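You operate a simulated robot arm through the tools that you are given. There is no shell and no other tool. Be economical: measure what you need, move in short steps, check, and stop when the job is done.

Carry out the task below with a simulated two-armed robot. There is one attempt and no reset: what you move stays moved.

JOB
Hold the silver hub on the desk top steady with one hand and flip the hub switch the other way with the other.

Only the result counts: the job must be done as asked and must still hold three seconds after the hand-in. Knocking over, shifting, dropping, spilling or breaking anything else fails it.

ROBOT AND FRAMES
Two 7-joint arms with two-finger parallel grippers on one trunk, on a base that drives. Base frame: it is fixed to the floor where the robot stands at the start and does not move with it; the origin is under the middle of the robot, x ahead of it, y to its left, z up. Units: mm, degrees, N and s.
The left shoulder is at the start at [50, 161, 1098], the right one opposite. With the tool pointing down near the work surface each hand reaches from about 200 to 680 mm from the robot's upright axis, wherever it stands, measured 20 degrees to its own side. Places, roughly: hub switch [700, -100, 800]. Payload 3.43 kg a hand.
The TCP of each hand is the grasp point between the finger pads, 30 mm short of the fingertips. In the tool frame z runs along the fingers and y along their closing line. The gripper opens to 94 mm. The fingers are 28 mm wide and 10 mm thick; the gripper's body (50 by 96 mm) begins 55 mm behind the TCP.
Orientation is that of the tool frame in the base frame, as [roll, pitch, yaw] about the fixed x, y, z axes, in that order (R = Rz(yaw) Ry(pitch) Rx(roll)). With the fingers straight down and closing along the base's y, the tool's x points along the base's -x, its y along +y and its z along -z.

CONTROLS
- The arms move only by the tool nudge_tool. It takes "left_plan", "right_plan" or both (then of equal length, played together; a hand with none holds still); each is a list of rows, each an object (a shift or turn left out is 0, a gripper value left out holds the last) with "linear": the shift along the tool's x, y, z in units of 150 mm (1.0 is 150 mm), a list of three; "angular": the turn, a rotation vector about the tool's x, y, z in units of 45 degrees (1.0 is 45 degrees), a list of three. In form: [{"linear": [x, y, z], "angular": [rx, ry, rz]}, ...]. A call has 1 to 12 rows; each row is the pose to reach, as a shift and turn from the pose commanded when the call began, along the tool's axes at that moment. "left_grip" and "right_grip" are, for a hand that has rows, the gripper command, from -1 (shut) to 1 (fully open), values between in proportion, set as the call begins (left out, the last holds). A call with a number of a shift or a turn outside -1 to 1 is refused whole. Rows are played at 5 a second. More than 50 mm and 8.6 degrees between two rows, or a gripper value outside its range, and nothing of the call is played. A pose out of reach is approached as far as the arm can. The call stops where the force on the tool passes 40 N (or 10 N more than at its start, if that is more) or the arm is blocked; 0.2 s more then pass. The fingers move at their own pace (about 45 mm/s each) and stop on an object; they squeeze with about 31 N. The grip force told is the motor's: it shows also when the fingers shut on nothing. Time passes only in rows, and 0.2 s behind the last, so rows that repeat a pose let the fingers close. The reply holds the time, the measured pose of the TCP, the force on the tool along the base axes, the opening and the grip force, in the units named above and with some noise, with the torque about the TCP (base axes, N m) and any sound that the robot's microphone picked up.
- Cameras (640 x 400 px; columns grow to the right, rows downward): "scene" is now at [130.2, -17.2, 1238.2]; the picture's right is [-0.23, -0.97, 0.00], its down [-0.47, 0.11, -0.87] and it looks along [0.85, -0.20, -0.49] (base axes); focal length 268 px, centre (320, 200). "left" rides on the left gripper at [76, -14, -102] in its tool frame; the picture's right is [0.18, 0.98, 0.00], its down [-0.75, 0.14, -0.64] and it looks along [-0.63, 0.12, 0.77] (tool axes); focal length 243 px, centre (320, 200). "right" rides on the right gripper at [76, 14, -103] in its tool frame; the picture's right is [-0.18, 0.98, 0.00], its down [-0.75, -0.14, -0.64] and it looks along [-0.63, -0.12, 0.77] (tool axes); focal length 243 px, centre (320, 200). There is no depth. A picture from a camera that has moved, and an enlarged one, comes with that camera's place and axes in the base frame and with its lens. The place of the scene camera against the robot may be out by one fixed shift of up to 12 mm in any direction.
- get_image(camera): a new picture of that camera. No time passes.
- lift_body(by): slides the trunk up (or, below 0, down) by that many mm; the arms and the scene camera ride with it, the base frame stays. It gives what a move gives, with no picture.
- base_move(legs): drives the robot by 1 to 6 legs, each [ahead, left, turn to the left] in mm, mm and degrees, along the robot's own axes; the way and the turn of a leg run together, so that a leg with both is an arc; at most 1500 mm and 180 degrees a leg. The arms and the cameras ride along, it lands a little off, and it stops where it bumps. It gives what a move gives.
- head_to(pan, tilt): turns the head with the scene camera to pan (to the left, within 80 degrees either way) and tilt (down, from -29 to 69), counted from straight ahead of the robot. It gives what a move gives.
- inspect(camera, box): a new picture of the part [left, top, right, bottom] of that camera's present view, enlarged. No time passes.
- finish_job(): hands the job in; it is judged then, once.

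Work in short steps. Places have to be worked out from the pictures, the camera data and where the tool is seen: move nearer, look again, correct. Check each grasp and each placing, and mend what went wrong. You have 120 turns and 92 pictures in all, those below and enlarged ones among them. Open the grippers and draw the arms clear of the work before you hand the job in, unless the task says otherwise; then end with one line.

The tools are called as name(argument=value, ...) on one line, values as JSON. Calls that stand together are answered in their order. nudge_tool: Moves the arms, as the interface text tells. Its arguments: {"type":"object","properties":{"left_plan":{"type":"array"},"left_grip":{"type":"number"},"right_plan":{"type":"array"},"right_grip":{"type":"number"}},"required":[]} The other tools are called the same way: lift_body (by) slides the trunk up or down; base_move (legs) drives the base; head_to (pan, tilt) turns the head that bears the scene camera; get_image (camera) takes a picture; inspect (camera, box) takes an enlarged picture of a part of a camera's view; finish_job () hands the job in.

At the start:

```text
clock: 0.0
left_tool_pos: [394.6, 108.8, 1105.8]
left_tcp_rot: [180.0, 0.0, -180.0]
left_force: [-0.1, 0.1, 0.1]
left_moment: [0.05, 0.0, 0.01]
left_gripper_width: 93.6
left_finger_force: 0.0
right_tool_pos: [374.7, -288.2, 1091.7]
right_tcp_rot: [180.0, 0.1, 179.9]
right_force: [0.6, -0.3, -0.3]
right_moment: [0.0, 0.01, -0.03]
right_gripper_width: 93.8
right_finger_force: 0.1
trunk travel left (down, up): [-125.0, 142.0]
robot x, y, heading: [0.2, 1.3, 0.1]
head pan, tilt: [-13.5, 29.2]
```

scene: 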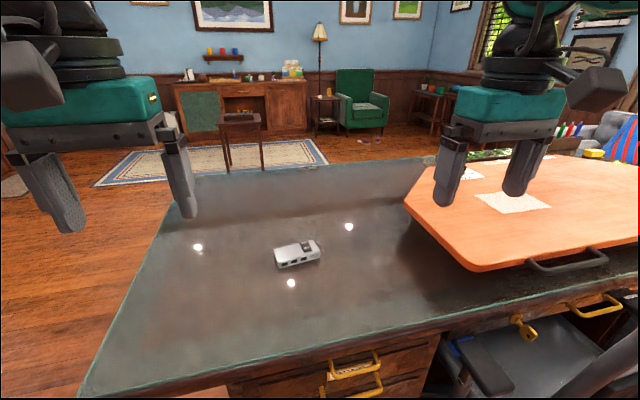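
right: 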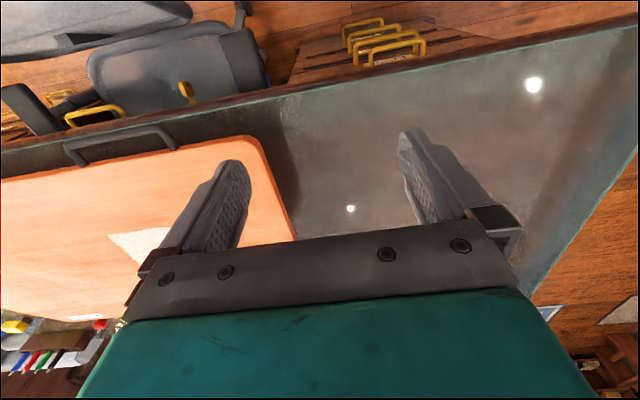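
left: 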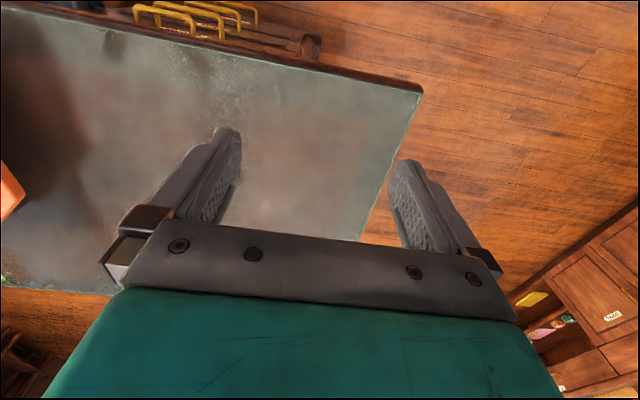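

The hub shows at about pixel (297,254) in the scene view. I'll enlarge it to see its shape and the switch.

inspect(camera="scene", box=[257, 229, 337, 279])

```text
8.00 times, centred on (297, 254) of scene
camera zoom: at [130.2, -17.2, 1238.2], right [-0.23, -0.97, 0.0], down [-0.47, 0.11, -0.87], along [0.85, -0.2, -0.49], focal length 2144 px, centre (504, -232)
```

zoom: 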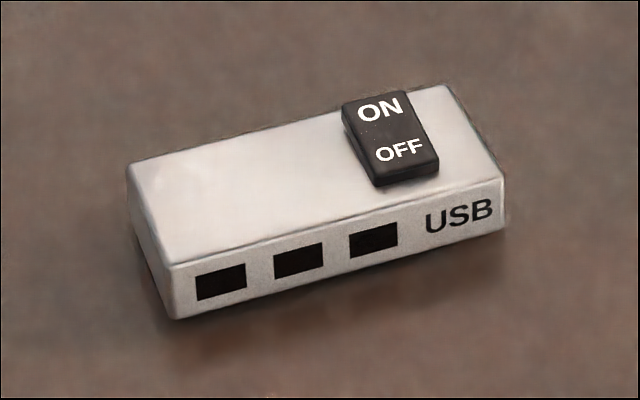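

The hub is a box of about 108x45x22 mm centred near (663,-82), with a rocker near its right end at about (664,-106). I'll drive a little closer so both arms reach well, and look down at the hub.

base_move(legs=[[110, -80, 0]])

head_to(pan=0, tilt=45)

get_image(camera="scene")

```text
clock: 1.5
left_tool_pos: [454.6, 29.8, 1106.3]
left_tcp_rot: [-179.9, 0.1, -179.8]
left_force: [-0.1, 0.1, -0.4]
left_moment: [0.04, -0.01, 0.01]
left_gripper_width: 93.7
left_finger_force: 0.0
right_tool_pos: [435.8, -367.9, 1091.8]
right_tcp_rot: [180.0, -0.1, -180.0]
right_force: [-0.7, -0.6, -0.6]
right_moment: [-0.02, -0.03, 0.01]
right_gripper_width: 94.0
right_finger_force: 0.1
trunk travel left (down, up): [-125.0, 142.0]
robot x, y, heading: [63.1, -83.5, -0.0]
head pan, tilt: [-13.5, 29.2]
stopped in leg 1: the robot was blocked; the commanded pose is now the measured one
```

```text
clock: 2.3
left_tool_pos: [454.7, 29.1, 1106.4]
left_tcp_rot: [-180.0, 0.1, -179.8]
left_force: [0.3, 0.2, -0.1]
left_moment: [0.05, -0.03, -0.02]
left_gripper_width: 94.1
left_finger_force: 0.1
right_tool_pos: [436.7, -368.0, 1091.4]
right_tcp_rot: [-179.9, 0.0, -179.9]
right_force: [-0.5, -0.4, -0.2]
right_moment: [0.03, 0.0, 0.0]
right_gripper_width: 94.2
right_finger_force: 0.1
trunk travel left (down, up): [-125.0, 142.0]
robot x, y, heading: [60.4, -77.2, 0.4]
head pan, tilt: [0.0, 45.0]
```

```text
87 pictures are left
camera scene: at [183.7, -76.4, 1214.3], right [0.0, -1.0, 0.0], down [-0.71, 0.0, -0.71], along [0.71, 0.0, -0.71], focal length 268 px, centre (320, 200)
```

scene: 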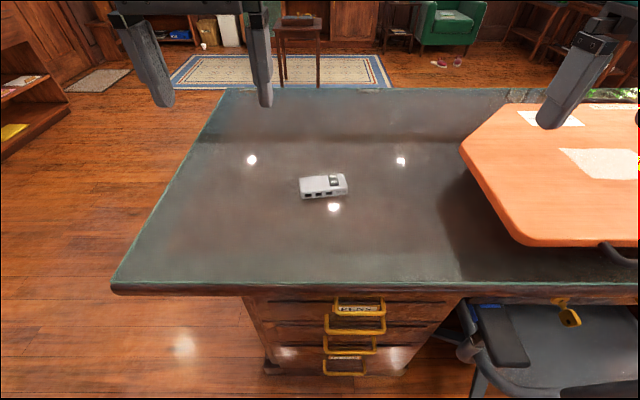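

The base stopped at the drawer pulls, at x≈62, y≈-80, which leaves the hub about 600 mm straight ahead. Next I'll enlarge the hub for a finer reading.

inspect(camera="scene", box=[284, 162, 364, 212])

```text
8.00 times, centred on (324, 187) of scene
camera zoom: at [183.7, -76.4, 1214.3], right [0.0, -1.0, 0.0], down [-0.71, 0.0, -0.71], along [0.71, 0.0, -0.71], focal length 2144 px, centre (288, 304)
```

zoom: 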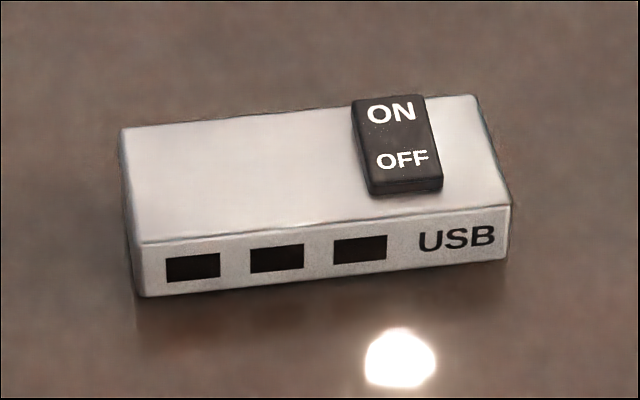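

The corners give a hub of 110x50 mm centred at (664.5,-83) with its long axis about 7.9° off y, and the switch at about (665,-108). I'll turn both hands so they close across the hub's short side, cameras outward, while approaching from above.

nudge_tool(left_plan=[{"linear": [-0.133, -0.033, 0.1], "angular": [0, 0, 0.167]}, {"linear": [-0.267, -0.067, 0.2], "angular": [0, 0, 0.333]}, {"linear": [-0.4, -0.1, 0.3], "angular": [0, 0, 0.5]}, {"linear": [-0.533, -0.133, 0.4], "angular": [0, 0, 0.667]}, {"linear": [-0.667, -0.167, 0.5], "angular": [0, 0, 0.833]}, {"linear": [-0.8, -0.2, 0.6], "angular": [0, 0, 1.0]}], right_plan=[{"linear": [-0.133, 0.033, 0.08], "angular": [0, 0, -0.167]}, {"linear": [-0.267, 0.067, 0.16], "angular": [0, 0, -0.333]}, {"linear": [-0.4, 0.1, 0.24], "angular": [0, 0, -0.5]}, {"linear": [-0.533, 0.133, 0.32], "angular": [0, 0, -0.667]}, {"linear": [-0.667, 0.167, 0.4], "angular": [0, 0, -0.833]}, {"linear": [-0.8, 0.2, 0.48], "angular": [0, 0, -1.0]}])

```text
clock: 3.7
left_tool_pos: [576.3, 0.7, 1015.4]
left_tcp_rot: [180.0, 0.1, 135.1]
left_force: [-0.2, -0.1, 0.0]
left_moment: [0.04, -0.01, 0.01]
left_gripper_width: 94.1
left_finger_force: 0.1
right_tool_pos: [511.7, -298.0, 1016.1]
right_tcp_rot: [-179.6, 0.0, -135.5]
right_force: [0.1, -0.1, -0.5]
right_moment: [0.04, 0.0, 0.0]
right_gripper_width: 94.0
right_finger_force: 0.1
right hand out of reach, approached as far as the arm can: row 5, 6
trunk travel left (down, up): [-125.0, 142.0]
robot x, y, heading: [62.5, -77.4, -0.1]
head pan, tilt: [0.0, 45.0]
```

The left hand is on track, but the right hit a reach limit at that height. I'll finish the left's turn while lowering it above the hub, and lower the right straight down.

nudge_tool(left_plan=[{"linear": [-0.096, 0.058, 0.126], "angular": [0, 0, 0.165]}, {"linear": [-0.192, 0.116, 0.252], "angular": [0, 0, 0.33]}, {"linear": [-0.288, 0.174, 0.378], "angular": [0, 0, 0.494]}, {"linear": [-0.384, 0.232, 0.504], "angular": [0, 0, 0.659]}, {"linear": [-0.48, 0.29, 0.63], "angular": [0, 0, 0.824]}], right_plan=[{"linear": [0, 0, 0.12]}, {"linear": [0, 0, 0.24]}, {"linear": [0, 0, 0.36]}, {"linear": [0, 0, 0.48]}, {"linear": [0, 0, 0.6]}])

```text
clock: 4.9
left_tool_pos: [423.1, -2.6, 1067.3]
left_tcp_rot: [179.4, 0.1, 100.7]
left_force: [-0.4, -0.2, -0.2]
left_moment: [0.02, -0.06, -0.01]
left_gripper_width: 94.0
left_finger_force: 0.1
left hand out of reach, approached as far as the arm can: row 1, 2, 3, 4, 5
right_tool_pos: [510.6, -297.7, 925.2]
right_tcp_rot: [-179.9, 0.2, -135.1]
right_force: [0.6, -0.2, -0.3]
right_moment: [0.09, -0.03, 0.0]
right_gripper_width: 93.8
right_finger_force: 0.0
right hand out of reach, approached as far as the arm can: row 1
trunk travel left (down, up): [-125.0, 142.0]
robot x, y, heading: [60.1, -80.9, 0.2]
head pan, tilt: [0.0, 45.0]
```

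Past 45° of outward yaw the left arm runs out of reach when the fingers point straight down. I'll test whether leaning the hand outward (fingers aimed toward -y and down) gives it the room.

nudge_tool(left_plan=[{"linear": [-0.03, 0.18, 0.13], "angular": [0, -0.133, 0]}, {"linear": [-0.07, 0.37, 0.27], "angular": [0, -0.267, 0]}, {"linear": [-0.1, 0.55, 0.4], "angular": [0, -0.4, 0]}, {"linear": [-0.14, 0.73, 0.53], "angular": [0, -0.533, 0]}, {"linear": [-0.17, 0.917, 0.667], "angular": [0, -0.667, 0]}])

get_image(camera="scene")

```text
clock: 6.1
left_tool_pos: [431.2, -29.6, 1007.5]
left_tcp_rot: [176.1, 20.2, 101.7]
left_force: [0.6, 0.0, -0.2]
left_moment: [0.01, 0.0, 0.01]
left_gripper_width: 93.9
left_finger_force: 0.0
left hand out of reach, approached as far as the arm can: row 1, 2, 3, 4, 5
right_tool_pos: [511.6, -296.6, 924.8]
right_tcp_rot: [-179.9, 0.0, -135.0]
right_force: [0.2, -1.2, 0.1]
right_moment: [0.05, 0.04, -0.05]
right_gripper_width: 94.0
right_finger_force: 0.1
trunk travel left (down, up): [-125.0, 142.0]
robot x, y, heading: [64.3, -78.5, 0.5]
head pan, tilt: [0.0, 45.0]
```

```text
85 pictures are left
camera scene: at [184.2, -77.3, 1214.2], right [0.0, -1.0, 0.0], down [-0.71, 0.0, -0.71], along [0.71, 0.0, -0.71], focal length 268 px, centre (320, 200)
```

scene: 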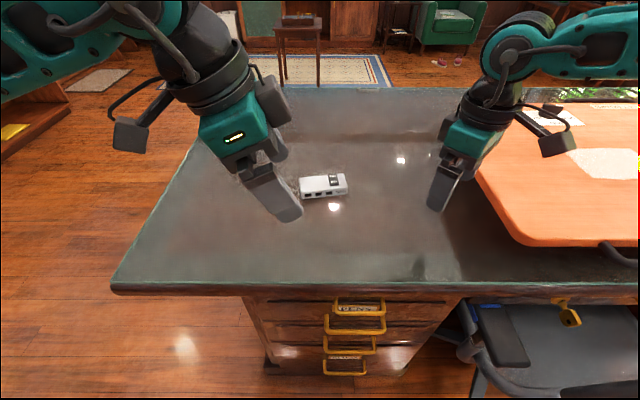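

Tilting doesn't help either, since the wrist roll is at its limit, so I may reposition the base to face the hub at an angle. I'll look down to see how the base sits against the desk.

head_to(pan=20, tilt=69)

get_image(camera="scene")

```text
clock: 7.0
left_tool_pos: [430.4, -27.2, 1009.1]
left_tcp_rot: [176.1, 20.2, 101.7]
left_force: [-1.2, -0.1, 1.1]
left_moment: [-0.03, 0.02, 0.0]
left_gripper_width: 94.2
left_finger_force: 0.1
right_tool_pos: [510.1, -297.0, 925.8]
right_tcp_rot: [-180.0, 0.1, -135.1]
right_force: [0.1, -0.9, -0.2]
right_moment: [-0.04, -0.02, -0.03]
right_gripper_width: 94.1
right_finger_force: 0.0
trunk travel left (down, up): [-125.0, 142.0]
robot x, y, heading: [59.2, -78.1, 0.1]
head pan, tilt: [20.0, 68.8]
```

```text
84 pictures are left
camera scene: at [154.9, -57.3, 1185.4], right [0.35, -0.94, 0.0], down [-0.87, -0.32, -0.36], along [0.34, 0.13, -0.93], focal length 268 px, centre (320, 200)
```

scene: 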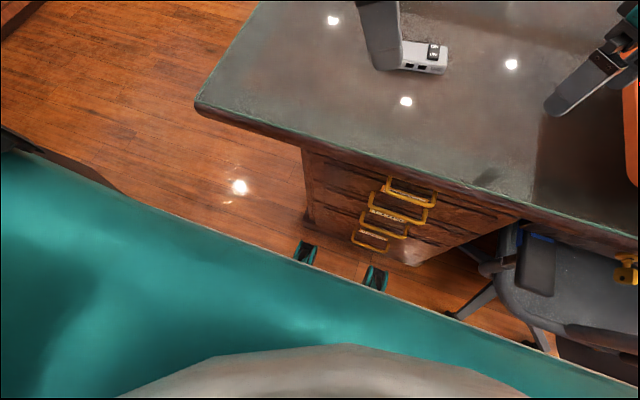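

A grip from the side isn't reachable without reaching limits, but the left hand can hold the hub firmly by pressing on its left end from above. First I need to see which half of the rocker is raised, so I'll use the right camera.

get_image(camera="right")

```text
83 pictures are left
camera right: at [448.3, -340.1, 1028.8], right [-0.56, 0.83, 0.0], down [0.63, 0.43, 0.64], along [0.53, 0.36, -0.77], focal length 243 px, centre (320, 200)
```

right: 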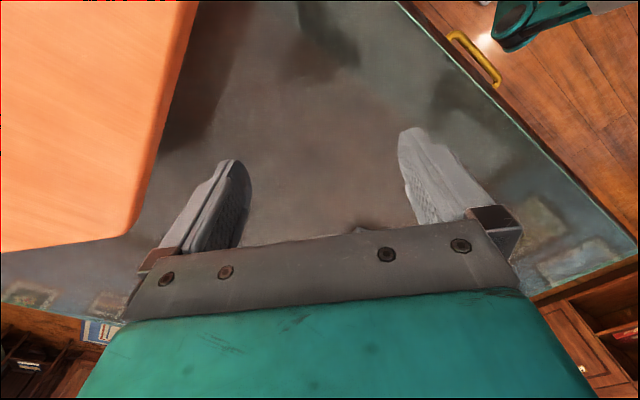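

The hub sits behind the gripper plate in this view. I'll move the right hand about 140 mm diagonally toward the hub, staying high, to bring it between the fingers.

nudge_tool(right_plan=[{"linear": [-0.235, 0, 0]}, {"linear": [-0.47, 0, 0]}, {"linear": [-0.7, 0, 0]}, {"linear": [-0.94, 0, 0]}])

get_image(camera="right")

```text
clock: 8.0
left_tool_pos: [429.5, -28.0, 1006.8]
left_tcp_rot: [176.1, 20.2, 101.8]
left_force: [0.5, -0.7, -0.5]
left_moment: [-0.02, -0.01, -0.04]
left_gripper_width: 93.7
left_finger_force: 0.1
right_tool_pos: [546.5, -243.7, 930.6]
right_tcp_rot: [-179.9, 0.0, -135.1]
right_force: [-0.7, 0.0, -0.7]
right_moment: [0.0, 0.02, 0.03]
right_gripper_width: 94.0
right_finger_force: 0.0
right hand out of reach, approached as far as the arm can: row 1, 2, 3, 4
trunk travel left (down, up): [-125.0, 142.0]
robot x, y, heading: [62.8, -79.6, 0.2]
head pan, tilt: [20.0, 68.8]
```

```text
82 pictures are left
camera right: at [483.4, -286.4, 1034.2], right [-0.56, 0.83, 0.0], down [0.63, 0.43, 0.64], along [0.53, 0.36, -0.77], focal length 243 px, centre (320, 200)
```

right: 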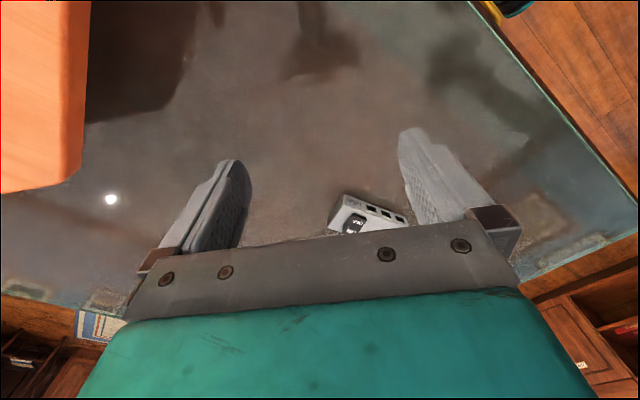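

The yaw is costing reach, so I'll turn the right hand back to about -160° and move it forward a bit more.

nudge_tool(right_plan=[{"linear": [0, 0, 0], "angular": [0, 0, 0.14]}, {"linear": [-0.11, -0.04, 0], "angular": [0, 0, 0.28]}, {"linear": [-0.22, -0.08, 0], "angular": [0, 0, 0.42]}, {"linear": [-0.33, -0.12, 0], "angular": [0, 0, 0.556]}, {"linear": [-0.44, -0.165, 0], "angular": [0, 0, 0.556]}])

get_image(camera="right")

```text
clock: 9.2
left_tool_pos: [430.5, -28.0, 1008.1]
left_tcp_rot: [176.0, 20.2, 101.7]
left_force: [0.3, 0.2, 0.0]
left_moment: [-0.03, 0.0, 0.01]
left_gripper_width: 94.0
left_finger_force: 0.0
right_tool_pos: [562.8, -255.2, 944.2]
right_tcp_rot: [179.9, 0.0, -160.1]
right_force: [-0.1, 0.6, -0.5]
right_moment: [0.0, 0.0, 0.0]
right_gripper_width: 93.8
right_finger_force: 0.1
right hand out of reach, approached as far as the arm can: row 2, 3, 4, 5
trunk travel left (down, up): [-125.0, 142.0]
robot x, y, heading: [59.4, -79.5, -0.1]
head pan, tilt: [20.0, 68.8]
```

```text
81 pictures are left
camera right: at [487.8, -267.2, 1047.6], right [-0.16, 0.99, 0.0], down [0.76, 0.12, 0.64], along [0.63, 0.1, -0.77], focal length 243 px, centre (320, 200)
```

right: 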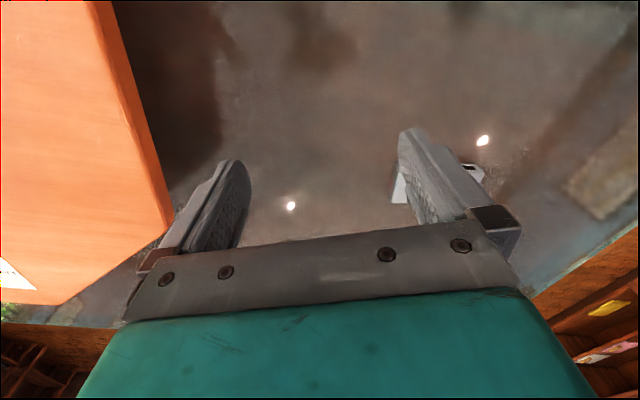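

Still limited, so I'll bring the right hand back to its neutral yaw of 180° and test forward reach there, lower down.

nudge_tool(right_plan=[{"linear": [0, 0, 0.05], "angular": [0, 0, 0.15]}, {"linear": [0, 0, 0.1], "angular": [0, 0, 0.3]}, {"linear": [0, 0, 0.15], "angular": [0, 0, 0.44]}, {"linear": [-0.15, -0.05, 0.15], "angular": [0, 0, 0.44]}, {"linear": [-0.3, -0.1, 0.15], "angular": [0, 0, 0.44]}])

get_image(camera="right")

```text
clock: 10.4
left_tool_pos: [430.0, -29.3, 1007.9]
left_tcp_rot: [176.1, 20.2, 101.7]
left_force: [0.1, -0.3, -0.6]
left_moment: [0.0, -0.04, 0.01]
left_gripper_width: 93.9
left_finger_force: 0.1
right_tool_pos: [578.9, -276.7, 930.2]
right_tcp_rot: [-179.9, -0.1, -179.8]
right_force: [0.1, 0.3, -0.2]
right_moment: [-0.05, 0.01, 0.02]
right_gripper_width: 93.9
right_finger_force: 0.1
right hand out of reach, approached as far as the arm can: row 3, 4, 5
trunk travel left (down, up): [-125.0, 142.0]
robot x, y, heading: [62.4, -82.3, 0.3]
head pan, tilt: [20.0, 68.8]
```

```text
80 pictures are left
camera right: at [502.8, -262.3, 1032.6], right [0.18, 0.98, 0.0], down [0.75, -0.14, 0.64], along [0.63, -0.12, -0.77], focal length 243 px, centre (320, 200)
```

right: 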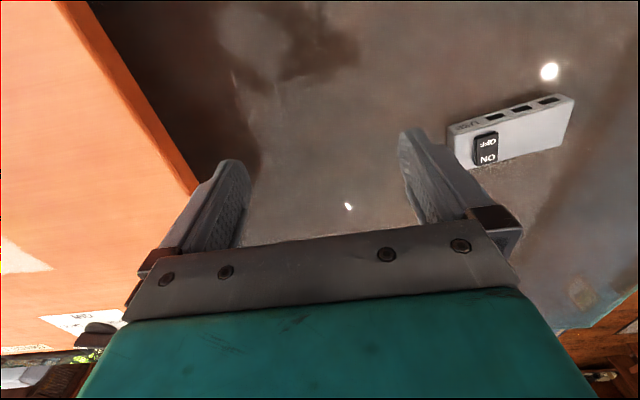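

The reach seems limited by wrist bend at this height, and lower should reach further. I'll lower the right hand while moving it left and forward, clear of the board.

nudge_tool(right_plan=[{"linear": [0, 0.1, 0.15]}, {"linear": [0, 0.25, 0.3]}, {"linear": [0, 0.38, 0.45]}, {"linear": [-0.1, 0.38, 0.45]}, {"linear": [-0.25, 0.38, 0.45]}, {"linear": [-0.35, 0.38, 0.45]}])

get_image(camera="right")

```text
clock: 11.8
left_tool_pos: [428.7, -26.6, 1008.7]
left_tcp_rot: [176.1, 20.2, 101.7]
left_force: [-0.1, 0.3, -0.3]
left_moment: [-0.02, 0.0, -0.01]
left_gripper_width: 94.3
left_finger_force: 0.1
right_tool_pos: [560.9, -274.3, 894.0]
right_tcp_rot: [180.0, 0.0, -179.8]
right_force: [-0.3, -0.1, 0.1]
right_moment: [-0.02, 0.03, 0.0]
right_gripper_width: 94.1
right_finger_force: 0.0
right hand out of reach, approached as far as the arm can: row 1, 2, 3, 4, 5, 6
trunk travel left (down, up): [-125.0, 142.0]
robot x, y, heading: [62.7, -79.3, 0.3]
head pan, tilt: [20.0, 68.8]
```

```text
79 pictures are left
camera right: at [486.9, -261.0, 997.8], right [0.18, 0.98, 0.0], down [0.75, -0.14, 0.64], along [0.63, -0.12, -0.77], focal length 243 px, centre (320, 200)
```

right: 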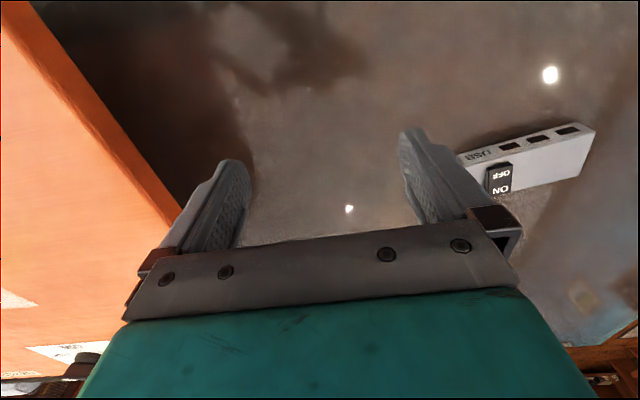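

Even small moves now fail, so the arm is probably stuck in a poor joint configuration from the yaw turn. I'll bring the right hand back near its start pose, then re-approach without rotation.

nudge_tool(right_plan=[{"linear": [0.14, -0.09, -0.16]}, {"linear": [0.28, -0.18, -0.32]}, {"linear": [0.42, -0.27, -0.48]}, {"linear": [0.55, -0.36, -0.64]}, {"linear": [0.69, -0.45, -0.8]}, {"linear": [0.83, -0.53, -0.96]}])

head_to(pan=-10, tilt=25)

get_image(camera="scene")

```text
clock: 13.2
left_tool_pos: [429.9, -28.8, 1007.5]
left_tcp_rot: [176.2, 20.2, 101.6]
left_force: [0.5, 0.1, 0.1]
left_moment: [0.02, 0.0, 0.01]
left_gripper_width: 94.1
left_finger_force: 0.0
right_tool_pos: [436.1, -353.5, 1040.3]
right_tcp_rot: [-180.0, -0.1, -179.8]
right_force: [0.1, -0.7, 0.8]
right_moment: [0.0, 0.0, 0.0]
right_gripper_width: 93.9
right_finger_force: 0.1
trunk travel left (down, up): [-125.0, 142.0]
robot x, y, heading: [60.3, -79.1, -0.2]
head pan, tilt: [20.0, 68.8]
```

```text
clock: 14.3
left_tool_pos: [429.5, -28.3, 1007.9]
left_tcp_rot: [176.1, 20.2, 101.8]
left_force: [0.3, -0.4, -0.2]
left_moment: [0.01, -0.02, 0.03]
left_gripper_width: 94.0
left_finger_force: 0.1
right_tool_pos: [436.6, -353.4, 1040.5]
right_tcp_rot: [-180.0, 0.0, -179.8]
right_force: [0.4, -0.7, -1.0]
right_moment: [-0.02, -0.03, 0.01]
right_gripper_width: 94.1
right_finger_force: 0.1
trunk travel left (down, up): [-125.0, 142.0]
robot x, y, heading: [62.6, -80.6, 0.3]
head pan, tilt: [-10.0, 25.0]
```

```text
78 pictures are left
camera scene: at [193.2, -92.3, 1244.8], right [-0.17, -0.99, 0.0], down [-0.42, 0.07, -0.91], along [0.89, -0.15, -0.42], focal length 268 px, centre (320, 200)
```

scene: 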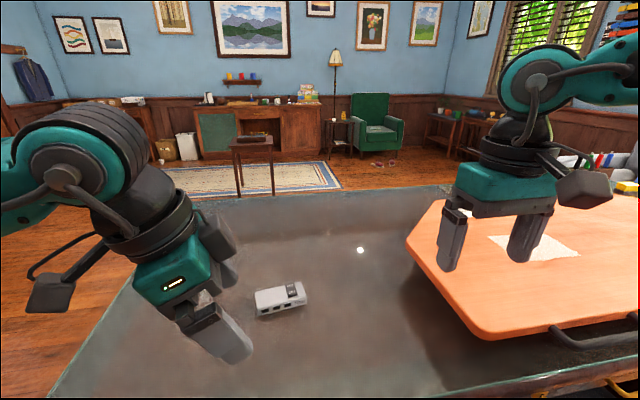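

The right arm is back in a regular posture. Now I'll try to approach straight ahead and left with no rotation.

nudge_tool(right_plan=[{"linear": [-0.16, 0.13, 0.14]}, {"linear": [-0.32, 0.26, 0.28]}, {"linear": [-0.48, 0.39, 0.42]}, {"linear": [-0.64, 0.52, 0.56]}, {"linear": [-0.8, 0.66, 0.7]}, {"linear": [-0.96, 0.8, 0.84]}])

get_image(camera="scene")

```text
clock: 15.7
left_tool_pos: [430.2, -28.7, 1007.7]
left_tcp_rot: [176.1, 20.2, 101.7]
left_force: [0.6, -0.4, -0.1]
left_moment: [-0.02, 0.0, 0.03]
left_gripper_width: 94.0
left_finger_force: 0.1
right_tool_pos: [554.4, -253.3, 924.1]
right_tcp_rot: [-180.0, 0.2, -179.8]
right_force: [0.0, 0.1, -0.1]
right_moment: [-0.02, -0.02, -0.01]
right_gripper_width: 94.0
right_finger_force: 0.1
right hand out of reach, approached as far as the arm can: row 6
trunk travel left (down, up): [-125.0, 142.0]
robot x, y, heading: [62.6, -84.9, 0.2]
head pan, tilt: [-10.0, 25.0]
```

```text
77 pictures are left
camera scene: at [193.1, -92.4, 1244.9], right [-0.17, -0.99, 0.0], down [-0.42, 0.07, -0.91], along [0.89, -0.15, -0.42], focal length 268 px, centre (320, 200)
```

scene: 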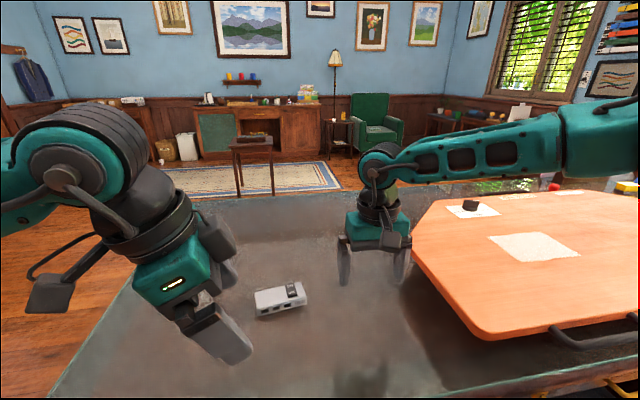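

The right forearm is level with the wrist bent 90°, so lowering should free it. I'll go down and left, then forward.

nudge_tool(right_plan=[{"linear": [0.05, 0.12, 0.1]}, {"linear": [0.05, 0.24, 0.2]}, {"linear": [0.05, 0.36, 0.3]}, {"linear": [-0.05, 0.36, 0.4]}, {"linear": [-0.2, 0.36, 0.4]}, {"linear": [-0.35, 0.36, 0.4]}])

get_image(camera="scene")

```text
clock: 17.1
left_tool_pos: [428.8, -28.8, 1008.6]
left_tcp_rot: [176.1, 20.2, 101.7]
left_force: [-0.3, -0.3, 0.2]
left_moment: [0.0, 0.03, -0.02]
left_gripper_width: 94.0
left_finger_force: 0.1
right_tool_pos: [546.3, -257.5, 898.3]
right_tcp_rot: [179.9, 0.0, -179.7]
right_force: [0.1, -0.2, 0.2]
right_moment: [0.02, 0.02, -0.01]
right_gripper_width: 94.0
right_finger_force: 0.1
right hand out of reach, approached as far as the arm can: row 1, 2, 3, 4, 5, 6
trunk travel left (down, up): [-125.0, 142.0]
robot x, y, heading: [60.9, -80.8, 0.0]
head pan, tilt: [-10.0, 25.0]
```

```text
76 pictures are left
camera scene: at [193.2, -92.3, 1244.8], right [-0.17, -0.99, 0.0], down [-0.42, 0.07, -0.91], along [0.89, -0.15, -0.42], focal length 268 px, centre (320, 200)
```

scene: 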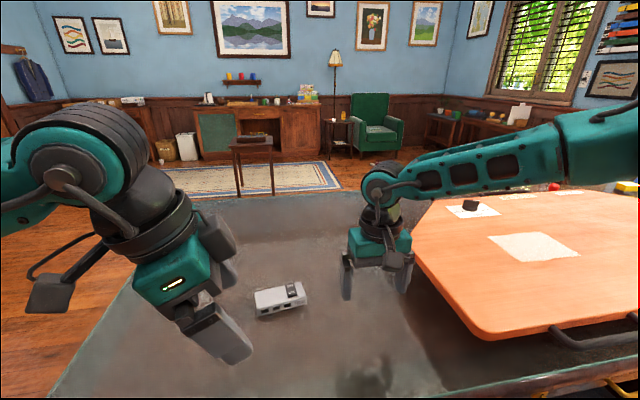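

The right arm looks stretched nearly straight, so the hub is too far at this stand-off. I'll check whether the base can really get no closer by trying ahead again.

base_move(legs=[[80, 0, 0]])

head_to(pan=0, tilt=69)

get_image(camera="scene")

```text
clock: 17.8
left_tool_pos: [431.3, -28.5, 1007.4]
left_tcp_rot: [176.1, 20.1, 101.6]
left_force: [-0.3, -0.2, -0.1]
left_moment: [0.01, -0.02, 0.0]
left_gripper_width: 94.2
left_finger_force: 0.0
right_tool_pos: [546.0, -258.2, 897.1]
right_tcp_rot: [180.0, 0.1, -179.8]
right_force: [-0.6, 0.4, 0.0]
right_moment: [-0.04, 0.02, 0.04]
right_gripper_width: 93.9
right_finger_force: 0.1
trunk travel left (down, up): [-125.0, 142.0]
robot x, y, heading: [56.1, -81.2, 0.1]
head pan, tilt: [-10.0, 25.0]
stopped in leg 1: the robot was blocked; the commanded pose is now the measured one
```

```text
clock: 18.9
left_tool_pos: [430.5, -27.8, 1007.9]
left_tcp_rot: [176.1, 20.3, 101.7]
left_force: [0.0, -0.8, -1.0]
left_moment: [-0.03, -0.02, 0.02]
left_gripper_width: 94.0
left_finger_force: 0.1
right_tool_pos: [546.4, -258.2, 897.6]
right_tcp_rot: [179.9, 0.1, -179.8]
right_force: [0.3, -0.6, -0.1]
right_moment: [0.01, 0.01, 0.0]
right_gripper_width: 94.3
right_finger_force: 0.0
trunk travel left (down, up): [-125.0, 142.0]
robot x, y, heading: [62.5, -84.2, 0.4]
head pan, tilt: [0.0, 68.8]
```

```text
75 pictures are left
camera scene: at [158.3, -76.4, 1185.4], right [0.0, -1.0, 0.0], down [-0.93, 0.0, -0.36], along [0.36, 0.0, -0.93], focal length 268 px, centre (320, 200)
```

scene: 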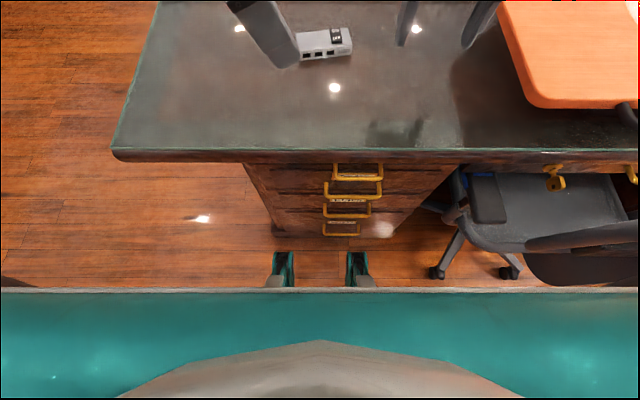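

The base truly stays at x≈62. To learn how reach depends on height, I'll raise the trunk 100 mm and then test the right hand lower relative to the shoulder, and further in.

lift_body(by=100)

nudge_tool(right_plan=[{"linear": [0, 0, 0.1]}, {"linear": [0, 0, 0.2]}, {"linear": [0, 0, 0.35]}, {"linear": [-0.1, 0, 0.35]}, {"linear": [-0.2, 0, 0.35]}, {"linear": [-0.3, 0, 0.35]}])

```text
clock: 20.2
left_tool_pos: [430.2, -28.8, 1107.6]
left_tcp_rot: [176.2, 20.3, 101.7]
left_force: [0.5, 0.1, 0.3]
left_moment: [-0.01, -0.01, 0.01]
left_gripper_width: 94.0
left_finger_force: 0.1
right_tool_pos: [545.9, -256.9, 998.0]
right_tcp_rot: [179.9, 0.1, -179.8]
right_force: [0.0, -0.3, 0.2]
right_moment: [0.01, -0.01, -0.04]
right_gripper_width: 93.9
right_finger_force: 0.2
trunk travel left (down, up): [-225.0, 42.0]
robot x, y, heading: [61.2, -79.5, 0.2]
head pan, tilt: [0.0, 68.8]
```

```text
clock: 21.6
left_tool_pos: [430.1, -27.0, 1108.2]
left_tcp_rot: [176.3, 20.3, 101.7]
left_force: [-0.7, -0.1, -0.6]
left_moment: [-0.02, -0.01, 0.01]
left_gripper_width: 94.0
left_finger_force: 0.0
right_tool_pos: [557.4, -286.1, 969.2]
right_tcp_rot: [179.9, 0.0, -179.8]
right_force: [0.1, -0.1, -0.7]
right_moment: [0.0, 0.0, 0.03]
right_gripper_width: 93.9
right_finger_force: 0.0
right hand out of reach, approached as far as the arm can: row 1, 2, 3, 4, 5, 6
trunk travel left (down, up): [-225.0, 42.0]
robot x, y, heading: [63.7, -81.4, -0.0]
head pan, tilt: [0.0, 68.8]
```

Lower relative to the shoulder pushes the hand outward, so the opposite should help: drop the trunk so the hands work higher relative to the shoulders. I'll raise the right hand first, then lower the trunk.

nudge_tool(right_plan=[{"linear": [0.05, 0, -0.25]}, {"linear": [0.05, 0, -0.5]}, {"linear": [0.05, 0, -0.75]}, {"linear": [0.05, 0, -1.0]}])

lift_body(by=-222)

```text
clock: 22.6
left_tool_pos: [430.1, -28.3, 1108.1]
left_tcp_rot: [176.1, 20.1, 101.7]
left_force: [-0.3, -0.5, 0.1]
left_moment: [-0.01, -0.01, -0.01]
left_gripper_width: 93.9
left_finger_force: 0.0
right_tool_pos: [546.9, -286.3, 1120.3]
right_tcp_rot: [179.8, 0.0, -179.8]
right_force: [-0.4, -0.1, 0.1]
right_moment: [0.0, 0.03, -0.04]
right_gripper_width: 93.9
right_finger_force: 0.0
trunk travel left (down, up): [-225.0, 42.0]
robot x, y, heading: [58.7, -82.2, 0.2]
head pan, tilt: [0.0, 68.8]
```

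```text
clock: 25.0
left_tool_pos: [430.8, -28.4, 886.0]
left_tcp_rot: [176.2, 20.2, 101.7]
left_force: [0.8, 0.3, 0.0]
left_moment: [-0.02, 0.0, 0.01]
left_gripper_width: 93.8
left_finger_force: 0.0
right_tool_pos: [546.9, -285.5, 897.0]
right_tcp_rot: [179.9, 0.1, -179.8]
right_force: [0.4, 0.3, 0.6]
right_moment: [-0.01, -0.01, -0.01]
right_gripper_width: 94.1
right_finger_force: 0.2
trunk travel left (down, up): [-3.0, 264.0]
robot x, y, heading: [59.9, -82.3, 0.2]
head pan, tilt: [0.0, 68.8]
```

With the trunk low, I'll test the right hand moving forward and inward toward the hub at about z 880.

nudge_tool(right_plan=[{"linear": [-0.12, 0.12, 0]}, {"linear": [-0.24, 0.24, 0]}, {"linear": [-0.36, 0.36, 0]}, {"linear": [-0.48, 0.48, 0]}, {"linear": [-0.6, 0.57, 0]}])

head_to(pan=0, tilt=35)

get_image(camera="scene")

```text
clock: 26.2
left_tool_pos: [430.5, -28.3, 885.0]
left_tcp_rot: [176.1, 20.2, 101.7]
left_force: [0.1, 0.1, -0.2]
left_moment: [-0.01, -0.01, 0.03]
left_gripper_width: 93.8
left_finger_force: 0.1
right_tool_pos: [572.5, -256.9, 896.1]
right_tcp_rot: [179.9, 0.0, -179.7]
right_force: [-0.1, 0.4, -0.8]
right_moment: [-0.03, -0.01, -0.01]
right_gripper_width: 94.1
right_finger_force: 0.0
right hand out of reach, approached as far as the arm can: row 2, 3, 4, 5
trunk travel left (down, up): [-3.0, 264.0]
robot x, y, heading: [61.5, -82.3, 0.4]
head pan, tilt: [0.0, 68.8]
```

```text
clock: 27.2
left_tool_pos: [429.7, -28.9, 885.4]
left_tcp_rot: [176.2, 20.2, 101.7]
left_force: [-0.4, -0.4, 0.3]
left_moment: [-0.03, 0.02, 0.01]
left_gripper_width: 94.0
left_finger_force: 0.0
right_tool_pos: [573.4, -257.3, 896.3]
right_tcp_rot: [179.9, 0.1, -179.7]
right_force: [0.2, 0.6, 0.1]
right_moment: [0.01, -0.01, -0.02]
right_gripper_width: 93.9
right_finger_force: 0.2
trunk travel left (down, up): [-3.0, 264.0]
robot x, y, heading: [59.3, -81.0, 0.4]
head pan, tilt: [0.0, 35.0]
```

```text
74 pictures are left
camera scene: at [190.4, -76.3, 1107.0], right [0.0, -1.0, 0.0], down [-0.57, 0.0, -0.82], along [0.82, 0.0, -0.57], focal length 268 px, centre (320, 200)
```

scene: 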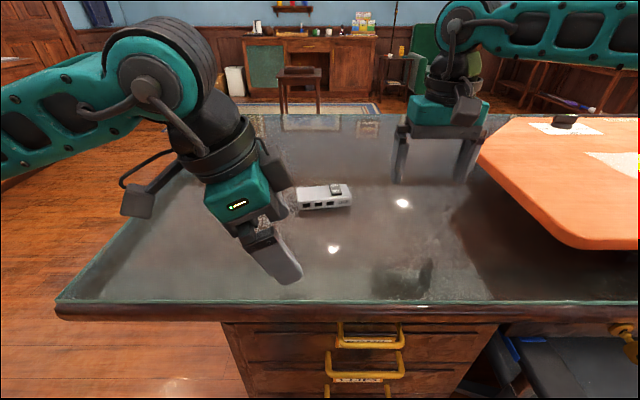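

Straight-down fingers put the wrist too far out. Pitching the hands forward (fingers forward, down and inward) keeps the wrists back and still lets me press from above, so I'll pitch the right by 35° and unwind the left's yaw by 40°.

nudge_tool(left_plan=[{"angular": [-0.061, 0.01, -0.167]}, {"angular": [-0.122, 0.02, -0.334]}, {"angular": [-0.182, 0.03, -0.501]}, {"angular": [-0.243, 0.04, -0.668]}, {"angular": [-0.304, 0.05, -0.835]}], right_plan=[{"angular": [0, -0.156, 0]}, {"angular": [0, -0.311, 0]}, {"angular": [0, -0.467, 0]}, {"angular": [0, -0.622, 0]}, {"angular": [0, -0.778, 0]}], left_grip=-1, right_grip=-1)

get_image(camera="right")

```text
clock: 28.4
left_tool_pos: [430.1, -28.6, 885.9]
left_tcp_rot: [176.5, 20.5, 142.0]
left_force: [-0.5, -0.3, 0.4]
left_moment: [0.0, -0.03, 0.01]
left_gripper_width: 0.0
left_finger_force: 10.3
right_tool_pos: [574.4, -256.5, 894.4]
right_tcp_rot: [179.9, 35.1, -179.9]
right_force: [0.2, 0.3, 0.1]
right_moment: [-0.01, -0.04, 0.0]
right_gripper_width: 0.0
right_finger_force: 10.7
trunk travel left (down, up): [-3.0, 264.0]
robot x, y, heading: [62.6, -78.5, 0.1]
head pan, tilt: [0.0, 35.0]
```

```text
73 pictures are left
camera right: at [453.5, -243.4, 935.7], right [0.15, 0.98, 0.11], down [0.25, -0.14, 0.96], along [0.96, -0.11, -0.26], focal length 243 px, centre (320, 200)
```

right: 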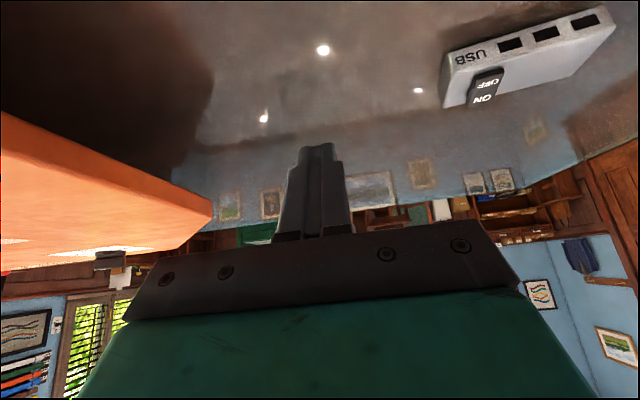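

The tilt works, and the right camera now sees the switch from the side. Enlarging it.

inspect(camera="right", box=[432, 40, 544, 110])

```text
5.71 times, centred on (488, 75) of right
camera zoom: at [453.5, -243.4, 935.7], right [0.15, 0.98, 0.11], down [0.25, -0.14, 0.96], along [0.96, -0.11, -0.26], focal length 1386 px, centre (-640, 914)
```

zoom: 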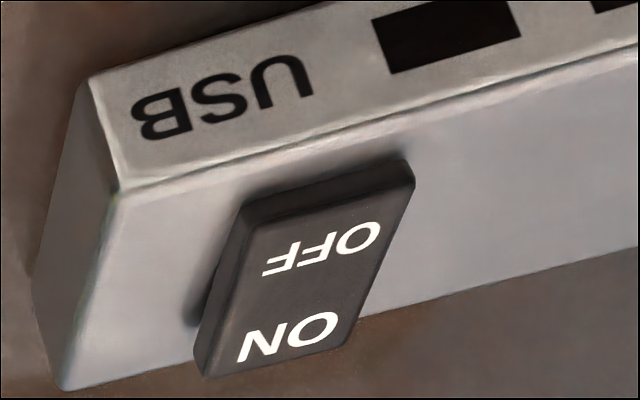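

The far "ON" end stands proud while the "OFF" end sits down, so the ON half (far side) should be pressed. I'll bring the right hand inward and forward, yawed about 20°, at a safe height.

nudge_tool(right_plan=[{"linear": [-0.086, 0.178, 0.069], "angular": [-0.064, 0, -0.091]}, {"linear": [-0.172, 0.357, 0.138], "angular": [-0.128, 0, -0.182]}, {"linear": [-0.259, 0.535, 0.206], "angular": [-0.191, 0, -0.273]}, {"linear": [-0.345, 0.713, 0.275], "angular": [-0.255, 0, -0.364]}])

get_image(camera="scene")

get_image(camera="right")

```text
clock: 29.4
left_tool_pos: [430.5, -28.4, 884.5]
left_tcp_rot: [176.4, 20.4, 141.8]
left_force: [-0.5, -0.5, -0.5]
left_moment: [0.0, -0.02, 0.0]
left_gripper_width: 0.0
left_finger_force: 31.2
right_tool_pos: [622.6, -175.3, 893.0]
right_tcp_rot: [179.9, 35.0, -159.6]
right_force: [0.4, 0.0, -0.1]
right_moment: [0.01, 0.02, 0.02]
right_gripper_width: 0.1
right_finger_force: 31.1
right hand out of reach, approached as far as the arm can: row 3, 4
trunk travel left (down, up): [-3.0, 264.0]
robot x, y, heading: [60.3, -80.9, 0.2]
head pan, tilt: [0.0, 35.0]
```

```text
71 pictures are left
camera scene: at [190.6, -76.3, 1107.0], right [0.0, -1.0, 0.0], down [-0.57, 0.0, -0.82], along [0.82, 0.0, -0.57], focal length 268 px, centre (320, 200)
```

scene: 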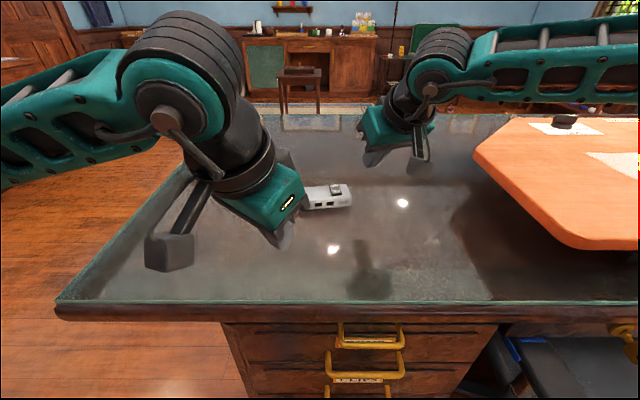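

```text
70 pictures are left
camera right: at [506.0, -203.2, 933.9], right [-0.2, 0.97, 0.11], down [0.28, -0.05, 0.96], along [0.94, 0.22, -0.26], focal length 243 px, centre (320, 200)
```

right: 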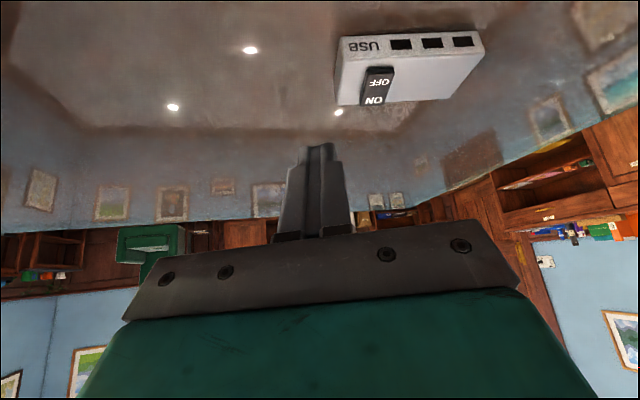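

The limit is on inward swing of the wrist, so pointing the fingers more inward and flatter will help. I'll turn the right hand 25° further in yaw and tilt it another 15° about its own tip.

nudge_tool(right_plan=[{"angular": [-0.095, -0.083, -0.103]}, {"angular": [-0.19, -0.167, -0.207]}, {"angular": [-0.284, -0.25, -0.31]}, {"angular": [-0.379, -0.333, -0.413]}])

```text
clock: 30.4
left_tool_pos: [429.2, -27.1, 885.2]
left_tcp_rot: [176.3, 20.3, 141.9]
left_force: [0.2, 0.3, -0.1]
left_moment: [0.02, -0.03, -0.03]
left_gripper_width: 0.0
left_finger_force: 31.3
right_tool_pos: [623.1, -174.9, 893.6]
right_tcp_rot: [-180.0, 50.4, -134.5]
right_force: [0.1, -0.4, 0.1]
right_moment: [0.02, 0.01, -0.04]
right_gripper_width: 0.2
right_finger_force: 31.3
trunk travel left (down, up): [-3.0, 264.0]
robot x, y, heading: [66.3, -82.7, 0.1]
head pan, tilt: [0.0, 35.0]
```

That was fully reached. Now I'll translate to hover over the ON half at about z 870 and look.

nudge_tool(right_plan=[{"linear": [-0.059, 0.021, 0.155]}, {"linear": [-0.118, 0.042, 0.31]}, {"linear": [-0.177, 0.062, 0.465]}])

get_image(camera="right")

get_image(camera="scene")

```text
clock: 31.2
left_tool_pos: [429.8, -28.2, 886.7]
left_tcp_rot: [176.4, 20.4, 141.8]
left_force: [-0.9, -0.1, 0.3]
left_moment: [-0.01, 0.01, 0.01]
left_gripper_width: 0.0
left_finger_force: 31.0
right_tool_pos: [650.7, -138.8, 878.8]
right_tcp_rot: [-180.0, 50.4, -134.6]
right_force: [0.2, -0.6, 0.2]
right_moment: [0.01, 0.0, -0.04]
right_gripper_width: 0.2
right_finger_force: 31.0
right hand out of reach, approached as far as the arm can: row 3
trunk travel left (down, up): [-3.0, 264.0]
robot x, y, heading: [60.3, -81.1, 0.3]
head pan, tilt: [0.0, 35.0]
```

```text
69 pictures are left
camera right: at [551.2, -220.1, 885.0], right [-0.62, 0.77, 0.14], down [0.09, -0.11, 0.99], along [0.78, 0.62, 0.0], focal length 243 px, centre (320, 200)
```

right: 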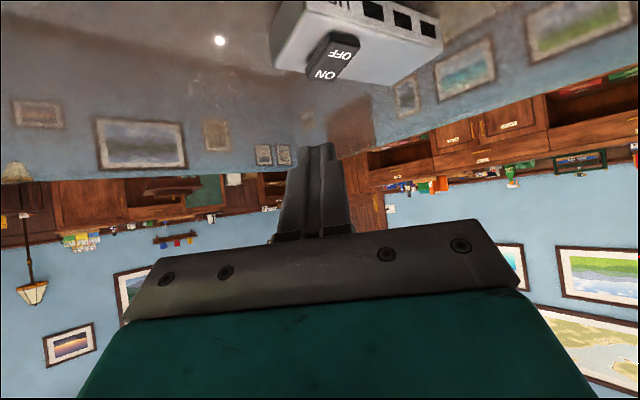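

```text
68 pictures are left
camera scene: at [190.6, -76.3, 1107.1], right [0.0, -1.0, 0.0], down [-0.57, 0.0, -0.82], along [0.82, 0.0, -0.57], focal length 268 px, centre (320, 200)
```

scene: 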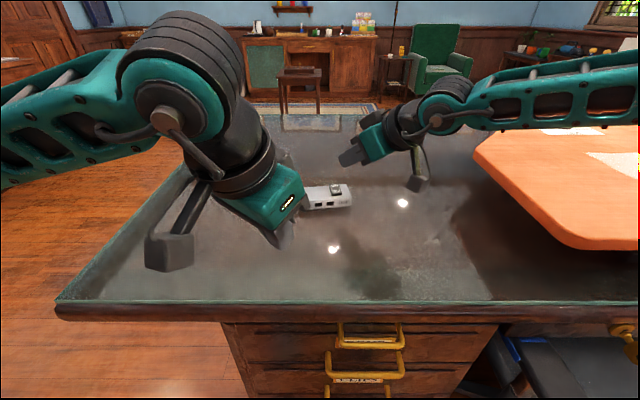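

Nearly there: the right hand is about 25 mm short. I'll flatten it 8° more, yaw 5° and go lower, which should lengthen its inward reach.

nudge_tool(right_plan=[{"linear": [0, 0, 0], "angular": [-0.086, -0.178, -0.071]}, {"linear": [0.033, 0.014, 0.09], "angular": [-0.086, -0.178, -0.071]}, {"linear": [0.05, 0.027, 0.18], "angular": [-0.086, -0.178, -0.071]}])

inspect(camera="right", box=[240, 0, 480, 150])

```text
refused: row 1 steps farther than a row can; nothing moved
```

```text
2.67 times, centred on (360, 75) of right
camera zoom: at [551.2, -220.1, 885.0], right [-0.62, 0.77, 0.14], down [0.09, -0.11, 0.99], along [0.78, 0.62, 0.0], focal length 647 px, centre (213, 533)
```

zoom: 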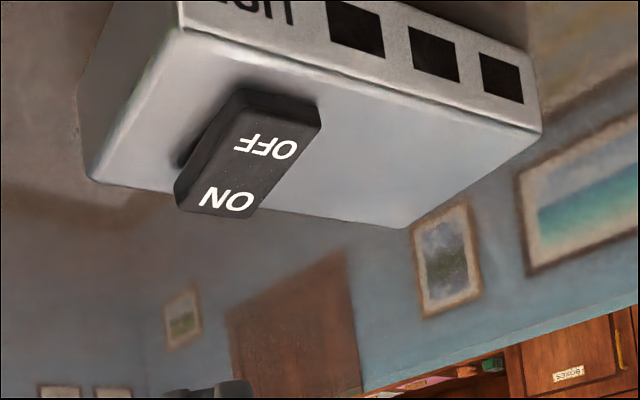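

The view fits with the ON end being the raised one. I'll resend the move with smaller rotation steps.

nudge_tool(right_plan=[{"linear": [0, 0, 0.03], "angular": [-0.043, -0.089, -0.035]}, {"linear": [0.02, 0.01, 0.08], "angular": [-0.086, -0.178, -0.071]}, {"linear": [0.04, 0.02, 0.14], "angular": [-0.086, -0.178, -0.071]}, {"linear": [0.055, 0.027, 0.2], "angular": [-0.086, -0.178, -0.071]}])

get_image(camera="right")

```text
clock: 32.2
left_tool_pos: [429.8, -28.4, 886.4]
left_tcp_rot: [176.4, 20.4, 141.8]
left_force: [0.0, 0.3, -0.1]
left_moment: [0.0, 0.0, -0.01]
left_gripper_width: 0.2
left_finger_force: 30.6
right_tool_pos: [648.1, -134.3, 861.5]
right_tcp_rot: [-179.1, 58.4, -129.2]
right_force: [0.3, -0.3, -0.1]
right_moment: [0.05, 0.02, 0.0]
right_gripper_width: 0.0
right_finger_force: 30.7
right hand out of reach, approached as far as the arm can: row 2, 3, 4
trunk travel left (down, up): [-3.0, 264.0]
robot x, y, heading: [58.7, -79.7, 0.3]
head pan, tilt: [0.0, 35.0]
```

```text
66 pictures are left
camera right: at [556.3, -222.1, 850.6], right [-0.69, 0.7, 0.15], down [0.01, -0.2, 0.98], along [0.72, 0.68, 0.14], focal length 243 px, centre (320, 200)
```

right: 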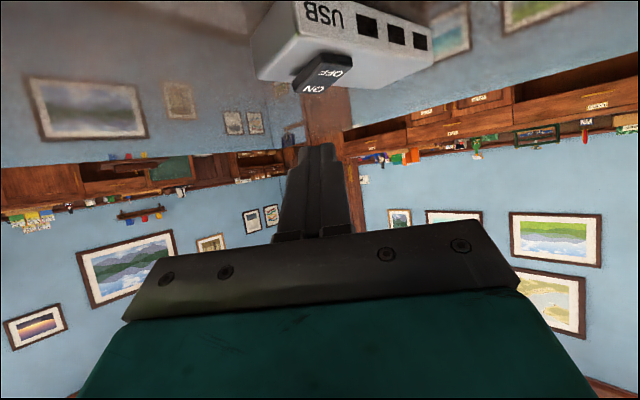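

The wrist is still held short. Since closed fingers can press at any roll about their own axis, I'll try rolling the right hand 40° about that axis while commanding it inward, to see whether the wrist limit frees up.

nudge_tool(right_plan=[{"angular": [0, 0, 0.15]}, {"angular": [0, 0, 0.3]}, {"angular": [0, 0, 0.45]}, {"angular": [0, 0, 0.6]}, {"angular": [0, 0, 0.75]}, {"angular": [0, 0, 0.9]}, {"linear": [0, 0, 0.1], "angular": [0, 0, 0.9]}, {"linear": [0, 0, 0.2], "angular": [0, 0, 0.9]}])

get_image(camera="scene")

```text
clock: 34.0
left_tool_pos: [429.8, -26.8, 885.6]
left_tcp_rot: [176.4, 20.4, 141.8]
left_force: [0.0, 0.3, 0.1]
left_moment: [0.02, 0.0, 0.0]
left_gripper_width: 0.1
left_finger_force: 31.0
right_tool_pos: [645.9, -134.6, 856.7]
right_tcp_rot: [133.6, 40.6, 172.1]
right_force: [-0.3, 0.3, 0.3]
right_moment: [0.0, -0.02, 0.01]
right_gripper_width: 0.1
right_finger_force: 31.2
right hand out of reach, approached as far as the arm can: row 7, 8
trunk travel left (down, up): [-3.0, 264.0]
robot x, y, heading: [59.2, -79.6, 0.1]
head pan, tilt: [0.0, 35.0]
```

```text
65 pictures are left
camera scene: at [190.5, -76.3, 1107.1], right [0.0, -1.0, 0.0], down [-0.57, 0.0, -0.82], along [0.82, 0.0, -0.57], focal length 268 px, centre (320, 200)
```

scene: 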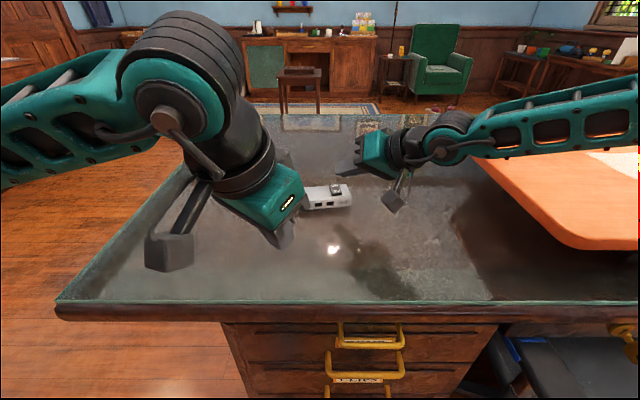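

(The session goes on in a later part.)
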